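You operate a simulated robot arm through the tools that you are given. There is no shell and no other tool. Be economical: measure what you need, move in short steps, check, and stop when the job is done.

Carry out the task below with a simulated robot arm. There is one attempt and no reset: what you move stays moved.

TASK
Stand the blue rubber plug beside the yellow card. It goes on the side that lies toward x -0.7, y -0.7 (a direction in the base frame), with about 3 cm between them.

It is judged by the outcome, as a careful person would: the job done as asked, and still so three seconds after it is handed in. It fails if anything else is knocked over, pushed out of place, dropped, spilled or broken.

THE ROBOT
A 7-joint arm with a two-finger parallel gripper, fixed in place. Base frame: the origin is at the foot of the arm, x ahead of it, y to its left, z up; the work surface is at about z = 0. Lengths are in mm, angles in degrees, forces in N, time in s.
With the tool pointing down near the work surface it reaches from about 240 to 620 mm from the base axis. Its first joint turns from -66.0 to 66.0 degrees. Payload 2.6 kg.
Tool frame: the origin (TCP) lies between the finger pads and is the grasp point; the fingertips stand 30 mm ahead of it; z points along the fingers, y is the line along which they close. The gripper opens to 94 mm. The fingers are 28 mm wide and 10 mm thick; the gripper's body (50 by 96 mm) begins 55 mm behind the TCP.
Orientation is that of the tool frame in the base frame, as [roll, pitch, yaw] about the fixed x, y, z axes, in that order (R = Rz(yaw) Ry(pitch) Rx(roll)). With the fingers straight down and closing along the base's y, the tool's x points along the base's -x, its y along +y and its z along -z.

THE INTERFACE
- The arm moves only by the tool apply_moves. Its argument "motion" is a list of rows, each an object (a shift or turn left out is 0, a gripper value left out holds the last) with "dp": the shift along the tool's x, y, z in mm, a list of three; "yaw": the turn about the tool's z in degrees; "jaw": the closure in counts, from 0 (fully open) to 255 (shut). In form: [{"dp": [dx, dy, dz], "yaw": yaw, "jaw": jaw}, ...]. A call has 1 to 10 rows; each row is the pose to reach, as a shift and turn from the pose commanded when the call began, along the tool's axes at that moment. A row lasts 0.2 s, in which the tool goes at most 50 mm and 8.6 degrees; a call with a longer step from one row to the next is refused whole, and so is a gripper value outside its range. A pose out of reach is approached as far as the arm can. The call stops where the force on the tool passes 40 N (or 10 N more than at its start, if that is more) or the arm is blocked; 0.2 s more then pass. The fingers move at their own pace (about 72 mm/s each) and stop on an object; they squeeze with about 24 N. The grip force told is the motor's: it shows also when the fingers shut on nothing. Time passes only in rows, and 0.2 s behind the last, so rows that repeat a pose let the fingers close. It gives the time, the measured TCP pose, the force on the tool (base axes), the opening and the grip force at its end, in the units of the frame above (readings bear some noise).
- Cameras (640 x 400 px; columns grow to the right, rows downward): "scene" is fixed at [37.8, 431.4, 569.2]; the picture's right is [-0.77, -0.63, 0.00], its down [-0.33, 0.41, -0.85] and it looks along [0.54, -0.66, -0.53] (base axes); focal length 374 px, centre (320, 200). "wrist" rides on the gripper at [-37, 0, -58] in the tool frame; the picture's right is [0.00, -1.00, 0.00], its down [0.97, 0.00, -0.24] and it looks along [0.24, 0.00, 0.97] (tool axes); focal length 218 px, centre (320, 200).
- grab_frame(camera): a new picture of that camera. No time passes.
- probe_pixels(camera, pixels): for up to 12 pixels [column, row] of the newest picture of that camera ("zoom" is the newest enlarged one), the place [x, y, z] in the base frame of the surface seen there, good to about 3 mm. No time passes.
- enlarge(camera, box): a new picture of the part [left, top, right, bottom] of that camera's present view, enlarged. No time passes.
- sign_off(): hands the job in; it is judged then, once.

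Work in short steps. Measure before you move; look again where a grasp or a placing could have gone wrong, and mend it. You have 60 turns and 22 pictures in all, the two below and enlarged ones among them. Open the gripper and draw the arm clear of the work before you hand the job in, unless the task says otherwise; then end with one line.

The tools are called after "Request:" as a command line: name --argument value ..., lists and objects as JSON in quotes. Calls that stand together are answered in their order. apply_moves: Moves the arm, as the interface text tells. Its arguments: {"type":"object","properties":{"motion":{"type":"array","items":{"type":"object","properties":{"dp":{"type":"array","items":{"type":"number"}},"yaw":{"type":"number"},"jaw":{"type":"number"}}}}},"required":["motion"]} The other tools are called the same way: grab_frame (camera) takes a picture; probe_pixels (camera, pixels) gives the place of the surface under pixels of a picture; enlarge (camera, box) takes an enlarged picture of a part of a camera's view; sign_off () hands the job in.

At the start:

```text
clock: 0.0
ee_pos: [370.5, -90.3, 273.3]
tool_rot: [179.9, 0.0, -179.9]
contact_force: [-0.2, 0.5, 0.8]
opening: 94.1
grip_force: 0.2
```

scene: 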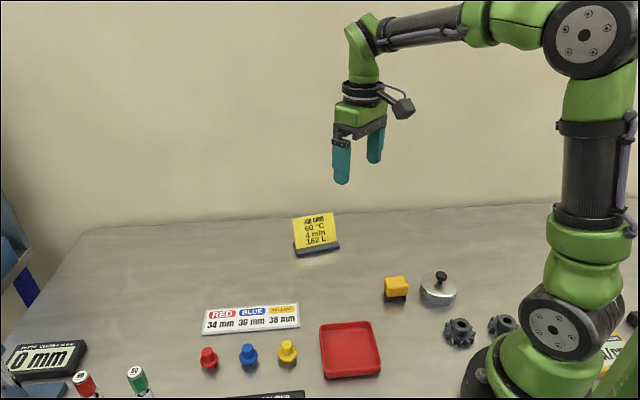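
wrist: 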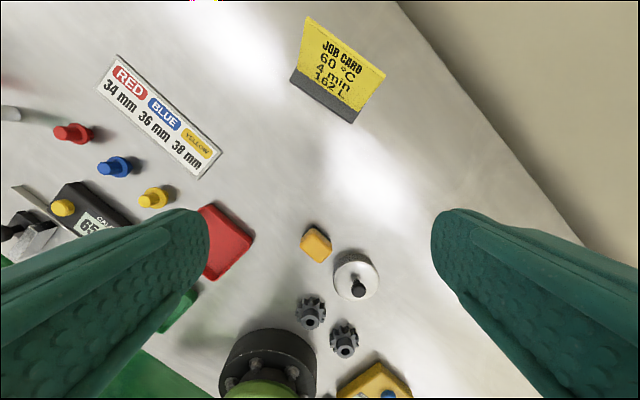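

The blue plug is near scene (248,355) and the yellow job card near (316,235). I'll enlarge both areas to measure them.

Request:
enlarge --camera "scene" --box '[190, 300, 350, 400]'

Request:
probe_pixels --camera "scene" --pixels '[[248, 347], [248, 356], [248, 363], [248, 371], [296, 254], [340, 247], [295, 249], [338, 242], [293, 220], [333, 213], [318, 262], [300, 330]]'

Request:
enlarge --camera "scene" --box '[270, 200, 366, 260]'

```text
4.00 times, centred on (270, 350) of scene
```

zoom: 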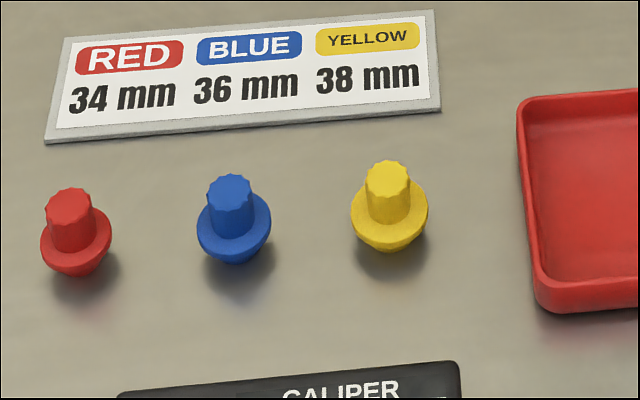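

```text
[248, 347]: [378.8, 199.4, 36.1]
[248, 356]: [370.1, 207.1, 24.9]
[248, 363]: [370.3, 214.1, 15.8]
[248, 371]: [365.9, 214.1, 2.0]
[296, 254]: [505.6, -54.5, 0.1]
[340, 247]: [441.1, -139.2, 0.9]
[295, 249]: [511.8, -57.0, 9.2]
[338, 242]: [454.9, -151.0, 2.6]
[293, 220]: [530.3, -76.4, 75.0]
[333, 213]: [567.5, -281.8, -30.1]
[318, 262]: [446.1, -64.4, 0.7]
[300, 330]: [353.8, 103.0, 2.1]
```

```text
6.67 times, centred on (318, 230) of scene
```

zoom: 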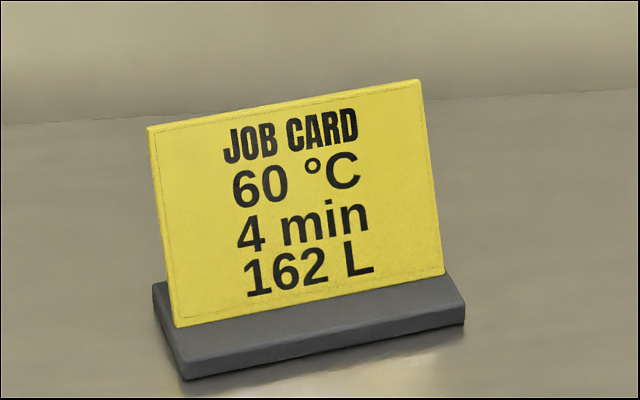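

The card stands on a dark base, and its right end in the picture faces the requested direction. I'll probe the base corners and the card face in this zoom.

Request:
probe_pixels --camera "zoom" --pixels '[[187, 360], [460, 308], [159, 290], [446, 276], [187, 374], [461, 321], [155, 135], [416, 86], [176, 320], [440, 268], [500, 310], [300, 240]]'

Request:
enlarge --camera "wrist" --box '[270, 10, 430, 110]'

```text
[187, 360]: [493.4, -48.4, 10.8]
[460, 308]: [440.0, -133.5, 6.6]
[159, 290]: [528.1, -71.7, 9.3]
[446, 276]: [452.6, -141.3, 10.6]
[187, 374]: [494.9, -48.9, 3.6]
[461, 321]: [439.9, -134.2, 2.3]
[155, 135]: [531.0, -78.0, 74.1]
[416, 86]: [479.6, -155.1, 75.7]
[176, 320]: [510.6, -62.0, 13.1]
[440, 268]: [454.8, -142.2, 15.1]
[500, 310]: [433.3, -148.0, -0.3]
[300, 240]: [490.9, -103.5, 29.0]
```

```text
4.00 times, centred on (350, 60) of wrist
```

zoom: 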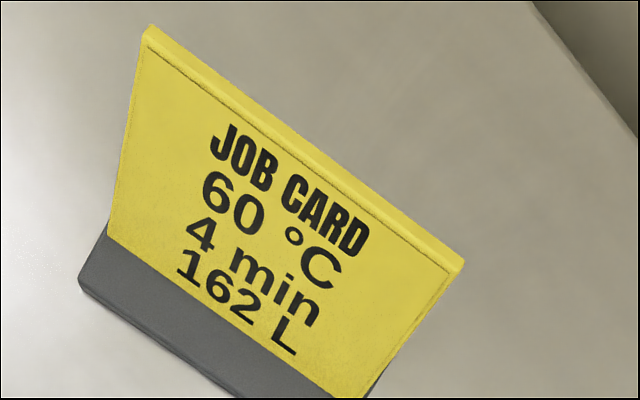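

The card base runs along about (-0.53, -0.85), with its right end centred near (457,-145). The blue plug is near (372,205). I'll move above the plug with the jaw half closed.

Request:
apply_moves --motion '[{"dp": [0, 45, 0], "jaw": 100}, {"dp": [0, 90, 0]}, {"dp": [0, 135, 10]}, {"dp": [0, 180, 30]}, {"dp": [0, 225, 50]}, {"dp": [0, 265, 70]}, {"dp": [0, 295, 90]}, {"dp": [0, 295, 100]}, {"dp": [0, 295, 100]}]'

Request:
grab_frame --camera "wrist"

```text
clock: 2.0
ee_pos: [370.3, 205.2, 173.1]
tool_rot: [180.0, 0.1, -180.0]
contact_force: [0.4, -0.3, 0.1]
opening: 57.3
grip_force: 0.0
```

```text
16 pictures are left
```

wrist: 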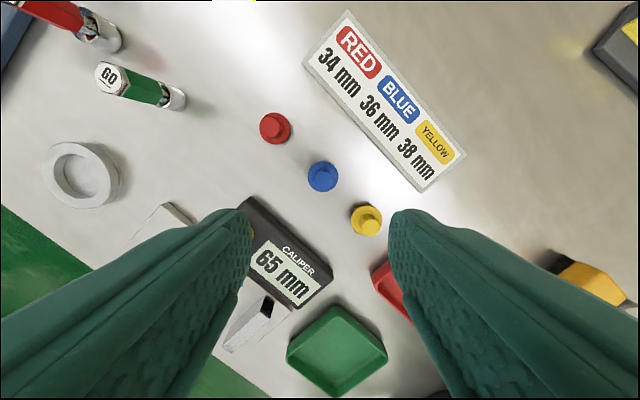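

The wrist view shows the plug at (322,176), with red at (275,128), yellow at (366,220) and the caliper behind. I'll enlarge to locate the knob and flange.

Request:
enlarge --camera "wrist" --box '[242, 126, 402, 226]'

Request:
probe_pixels --camera "wrist" --pixels '[[275, 128], [366, 220], [400, 165], [250, 200], [290, 230], [322, 176], [282, 122], [246, 229]]'

```text
4.00 times, centred on (322, 176) of wrist
```

zoom: 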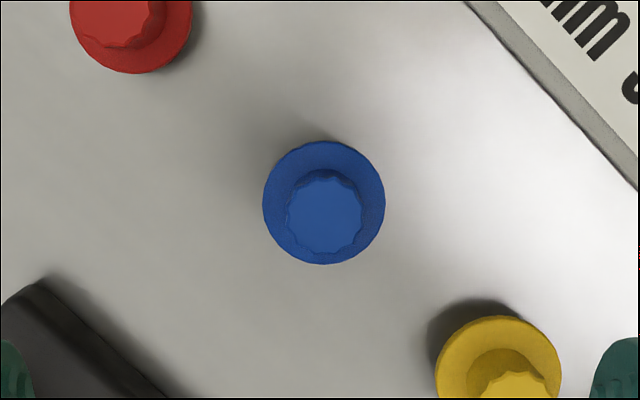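

```text
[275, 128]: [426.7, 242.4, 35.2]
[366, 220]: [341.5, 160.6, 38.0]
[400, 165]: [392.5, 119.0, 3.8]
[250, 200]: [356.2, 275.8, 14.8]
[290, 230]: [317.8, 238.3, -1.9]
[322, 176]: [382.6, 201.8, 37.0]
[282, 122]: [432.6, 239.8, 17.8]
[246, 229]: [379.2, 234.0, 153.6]
```

Request:
probe_pixels --camera "zoom" --pixels '[[292, 215], [358, 215], [325, 182], [325, 250], [270, 205], [379, 205], [323, 148], [323, 260], [40, 285], [110, 340]]'

```text
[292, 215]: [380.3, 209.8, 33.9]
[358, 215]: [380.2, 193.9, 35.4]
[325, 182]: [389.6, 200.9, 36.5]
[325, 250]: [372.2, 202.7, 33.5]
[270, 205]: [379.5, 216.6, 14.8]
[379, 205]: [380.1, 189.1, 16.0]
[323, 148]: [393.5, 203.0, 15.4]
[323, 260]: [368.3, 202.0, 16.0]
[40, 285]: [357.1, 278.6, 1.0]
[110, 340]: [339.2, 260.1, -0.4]
```

The knob centre is about (381,202), its top is at z≈36, the flange top is at z≈16, and the flange is about 29 mm across. I'll align and descend so the fingertips stop near z≈19, around the knob and above the flange.

Request:
apply_moves --motion '[{"dp": [-10.7, -2.9, 20]}, {"dp": [-10.7, -2.9, 60]}, {"dp": [-10.7, -2.9, 95]}, {"dp": [-10.7, -2.9, 115]}, {"dp": [-10.7, -2.9, 124]}, {"dp": [-10.7, -2.9, 124]}]'

Request:
enlarge --camera "scene" --box '[168, 280, 328, 380]'

```text
clock: 3.4
ee_pos: [379.9, 201.6, 49.1]
tool_rot: [180.0, 0.1, -179.9]
contact_force: [0.2, -0.4, -0.3]
opening: 57.4
grip_force: 0.0
```

```text
4.00 times, centred on (248, 330) of scene
```

zoom: 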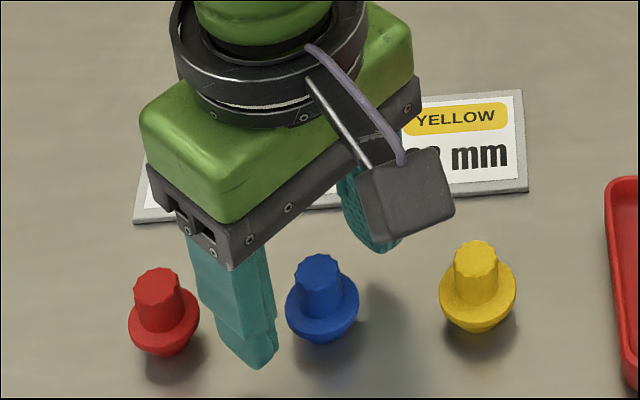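

The fingers straddle the plug and clear the red and yellow ones. Closing on the knob.

Request:
apply_moves --motion '[{"jaw": 150}, {"jaw": 255}, {"jaw": 255}, {"jaw": 255}]'

```text
clock: 4.4
ee_pos: [381.3, 202.3, 49.5]
tool_rot: [180.0, 0.1, 179.9]
contact_force: [-0.7, 0.0, 0.2]
opening: 15.4
grip_force: 23.9
```

The grip stopped at 15.4 mm with 24 N, so the knob is held. Lifting and checking.

Request:
apply_moves --motion '[{"dp": [0, 0, -15]}, {"dp": [0, 0, -45]}, {"dp": [0, 0, -85]}, {"dp": [0, 0, -120]}, {"dp": [0, 0, -120]}]'

Request:
grab_frame --camera "scene"

```text
clock: 5.6
ee_pos: [380.8, 199.6, 171.5]
tool_rot: [179.9, 0.0, 180.0]
contact_force: [-0.1, -0.2, -0.8]
opening: 15.2
grip_force: 24.0
```

```text
13 pictures are left
```

scene: 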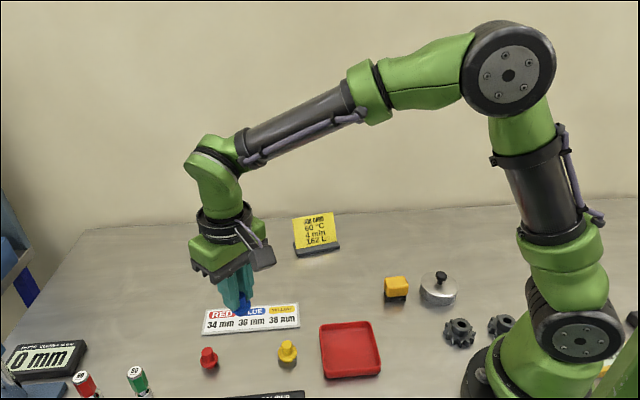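

The plug is lifted upright. Now carrying it at height to above (414.5,-171.5).

Request:
apply_moves --motion '[{"dp": [-5, -40, 0]}, {"dp": [-10, -80, 0]}, {"dp": [-15, -125, 0]}, {"dp": [-20, -170, 0]}, {"dp": [-25, -215, 0]}, {"dp": [-28, -260, 0]}, {"dp": [-30, -305, 0]}, {"dp": [-32, -345, 0]}, {"dp": [-33.5, -373, 0]}, {"dp": [-33.5, -373, 0]}]'

Request:
grab_frame --camera "wrist"

Request:
enlarge --camera "scene" --box '[264, 170, 424, 270]'

```text
clock: 7.8
ee_pos: [415.4, -171.6, 170.1]
tool_rot: [180.0, 0.1, 180.0]
contact_force: [-0.6, 0.1, -0.3]
opening: 15.8
grip_force: 24.5
```

```text
12 pictures are left
```

wrist: 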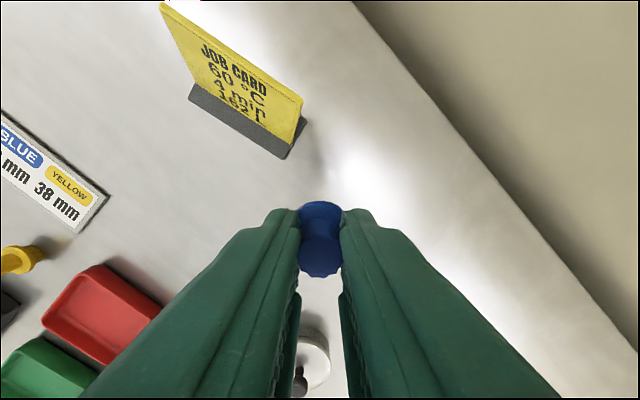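

```text
4.00 times, centred on (344, 220) of scene
```

zoom: 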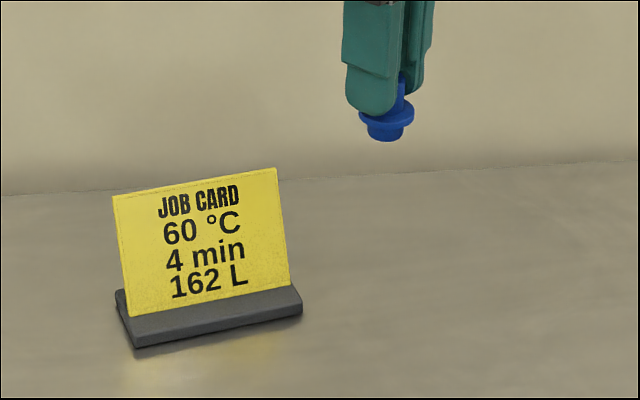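

The plug hangs over the target. I'll check its tilt in the hand from the wrist view and probe the card's near end.

Request:
probe_pixels --camera "wrist" --pixels '[[284, 158], [305, 123], [290, 148], [300, 132], [303, 98], [295, 138], [190, 98], [320, 210], [320, 225], [320, 240], [320, 255], [320, 270]]'

Request:
enlarge --camera "wrist" --box '[240, 190, 400, 290]'

Request:
enlarge --camera "scene" --box '[328, 165, 392, 205]'

```text
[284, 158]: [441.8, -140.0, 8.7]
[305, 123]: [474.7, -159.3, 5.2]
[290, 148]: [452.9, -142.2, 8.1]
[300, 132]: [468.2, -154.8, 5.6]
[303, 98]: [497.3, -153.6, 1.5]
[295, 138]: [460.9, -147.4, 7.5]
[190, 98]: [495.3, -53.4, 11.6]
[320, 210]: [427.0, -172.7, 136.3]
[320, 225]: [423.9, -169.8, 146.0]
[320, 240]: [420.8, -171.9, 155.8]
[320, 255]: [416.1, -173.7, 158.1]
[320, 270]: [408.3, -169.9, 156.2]
```

```text
4.00 times, centred on (320, 240) of wrist
```

zoom: 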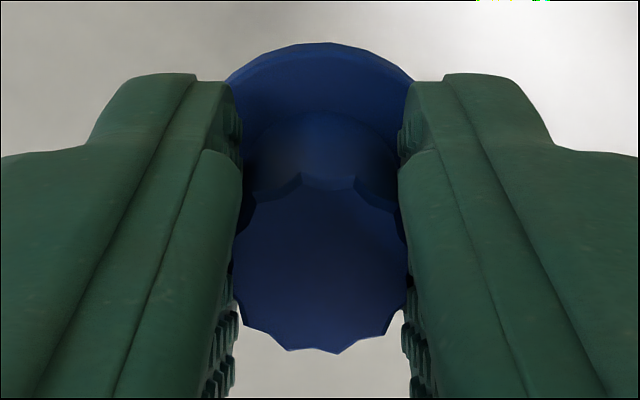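

```text
10.00 times, centred on (360, 185) of scene
```

zoom: 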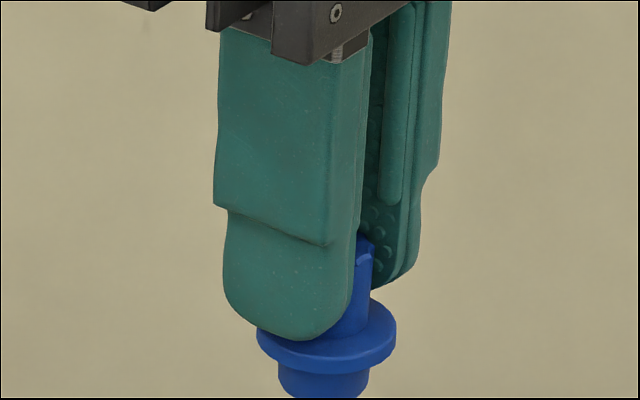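

The plug is upright and straight in the grip, and the base's near end runs from (441,-138) to (475,-159). For a 30 mm gap to the flange I'll target (414,-174) and lower it to about 1 mm above contact.

Request:
apply_moves --motion '[{"dp": [1, -2.5, 30]}, {"dp": [1, -2.5, 65]}, {"dp": [1, -2.5, 95]}, {"dp": [1, -2.5, 110]}, {"dp": [1, -2.5, 116]}, {"dp": [1, -2.5, 119]}, {"dp": [1, -2.5, 119]}]'

Request:
enlarge --camera "scene" --box '[284, 190, 412, 270]'

```text
clock: 9.4
ee_pos: [414.0, -173.5, 52.4]
tool_rot: [-179.9, 0.0, 180.0]
contact_force: [-0.1, 0.1, -0.4]
opening: 15.6
grip_force: 23.8
```

```text
5.00 times, centred on (348, 230) of scene
```

zoom: 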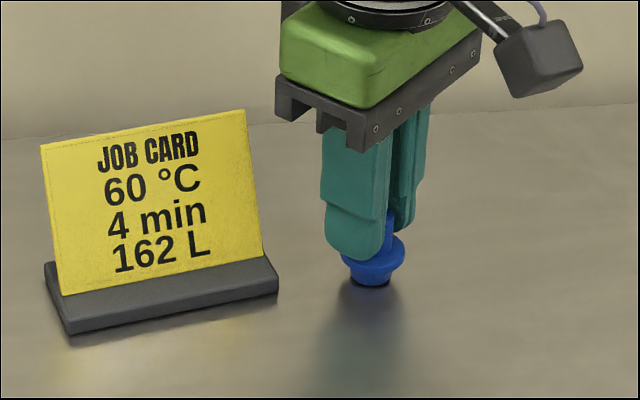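

The TCP is at z≈52, about 3 mm above the height it was grasped at, with no contact yet. I'll lower it in 1 mm steps.

Request:
apply_moves --motion '[{"dp": [0, 0, 1]}, {"dp": [0, 0, 2]}, {"dp": [0, 0, 2]}]'

```text
clock: 10.2
ee_pos: [414.3, -175.3, 50.2]
tool_rot: [180.0, 0.1, 180.0]
contact_force: [-4.3, 1.8, 12.8]
opening: 15.8
grip_force: 24.1
```

Vertical force rose to 12.8 N, so the plug is on the surface. Opening gently to about 40 mm.

Request:
apply_moves --motion '[{"dp": [0, 0, -0.5], "jaw": 214}, {"dp": [0, 0, -0.5], "jaw": 206}, {"dp": [0, 0, -0.5], "jaw": 195}, {"dp": [0, 0, -0.5], "jaw": 170}, {"dp": [0, 0, -0.5], "jaw": 148}, {"dp": [0, 0, -0.5], "jaw": 148}]'

Request:
enlarge --camera "scene" --box '[284, 190, 412, 270]'

```text
clock: 11.6
ee_pos: [415.3, -174.4, 49.5]
tool_rot: [179.9, 0.0, -180.0]
contact_force: [0.5, -0.5, 0.2]
opening: 39.6
grip_force: 0.1
```

```text
5.00 times, centred on (348, 230) of scene
```

zoom: 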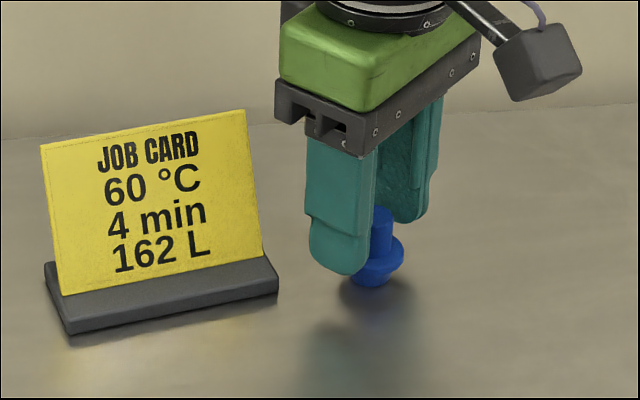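

The plug stands free between the fingers. I'll raise straight up and away, then check.

Request:
apply_moves --motion '[{"dp": [0, 0, -15]}, {"dp": [0, 0, -50]}, {"dp": [0, 0, -95]}, {"dp": [0, 0, -140]}, {"dp": [20, 0, -170]}, {"dp": [50, 0, -200]}, {"dp": [50, 0, -200], "jaw": 0}]'

Request:
enlarge --camera "scene" --box '[284, 190, 412, 270]'

Request:
grab_frame --camera "wrist"

```text
clock: 13.2
ee_pos: [364.8, -173.6, 249.9]
tool_rot: [-180.0, 0.0, 179.9]
contact_force: [-0.4, 0.2, -0.6]
opening: 93.8
grip_force: 0.5
```

```text
5.00 times, centred on (348, 230) of scene
```

zoom: 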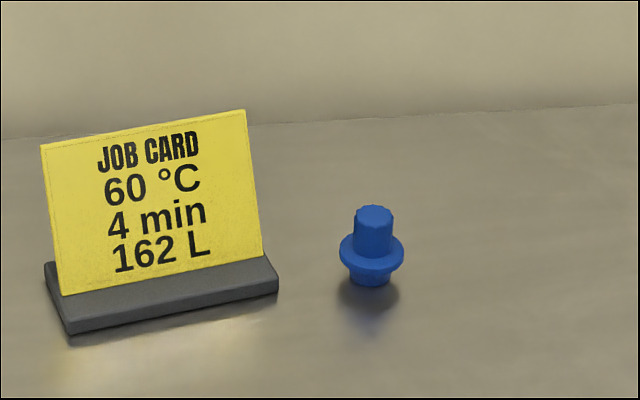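

```text
5 pictures are left
```

wrist: 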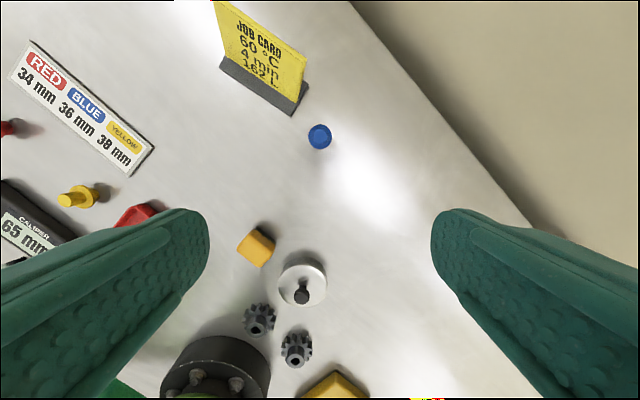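

The plug stands upright with a gap of about 30 mm to the card's base (roughly 36 px from its centre to the base's end in the wrist view). Everything in view is undisturbed and the arm is clear, so I'm handing in.

Request:
sign_off

```text
The job is handed in.
```

The blue plug stands upright beside the yellow card, on the side toward (-0.7, -0.7), with a gap of about 3 cm measured to the card's base.
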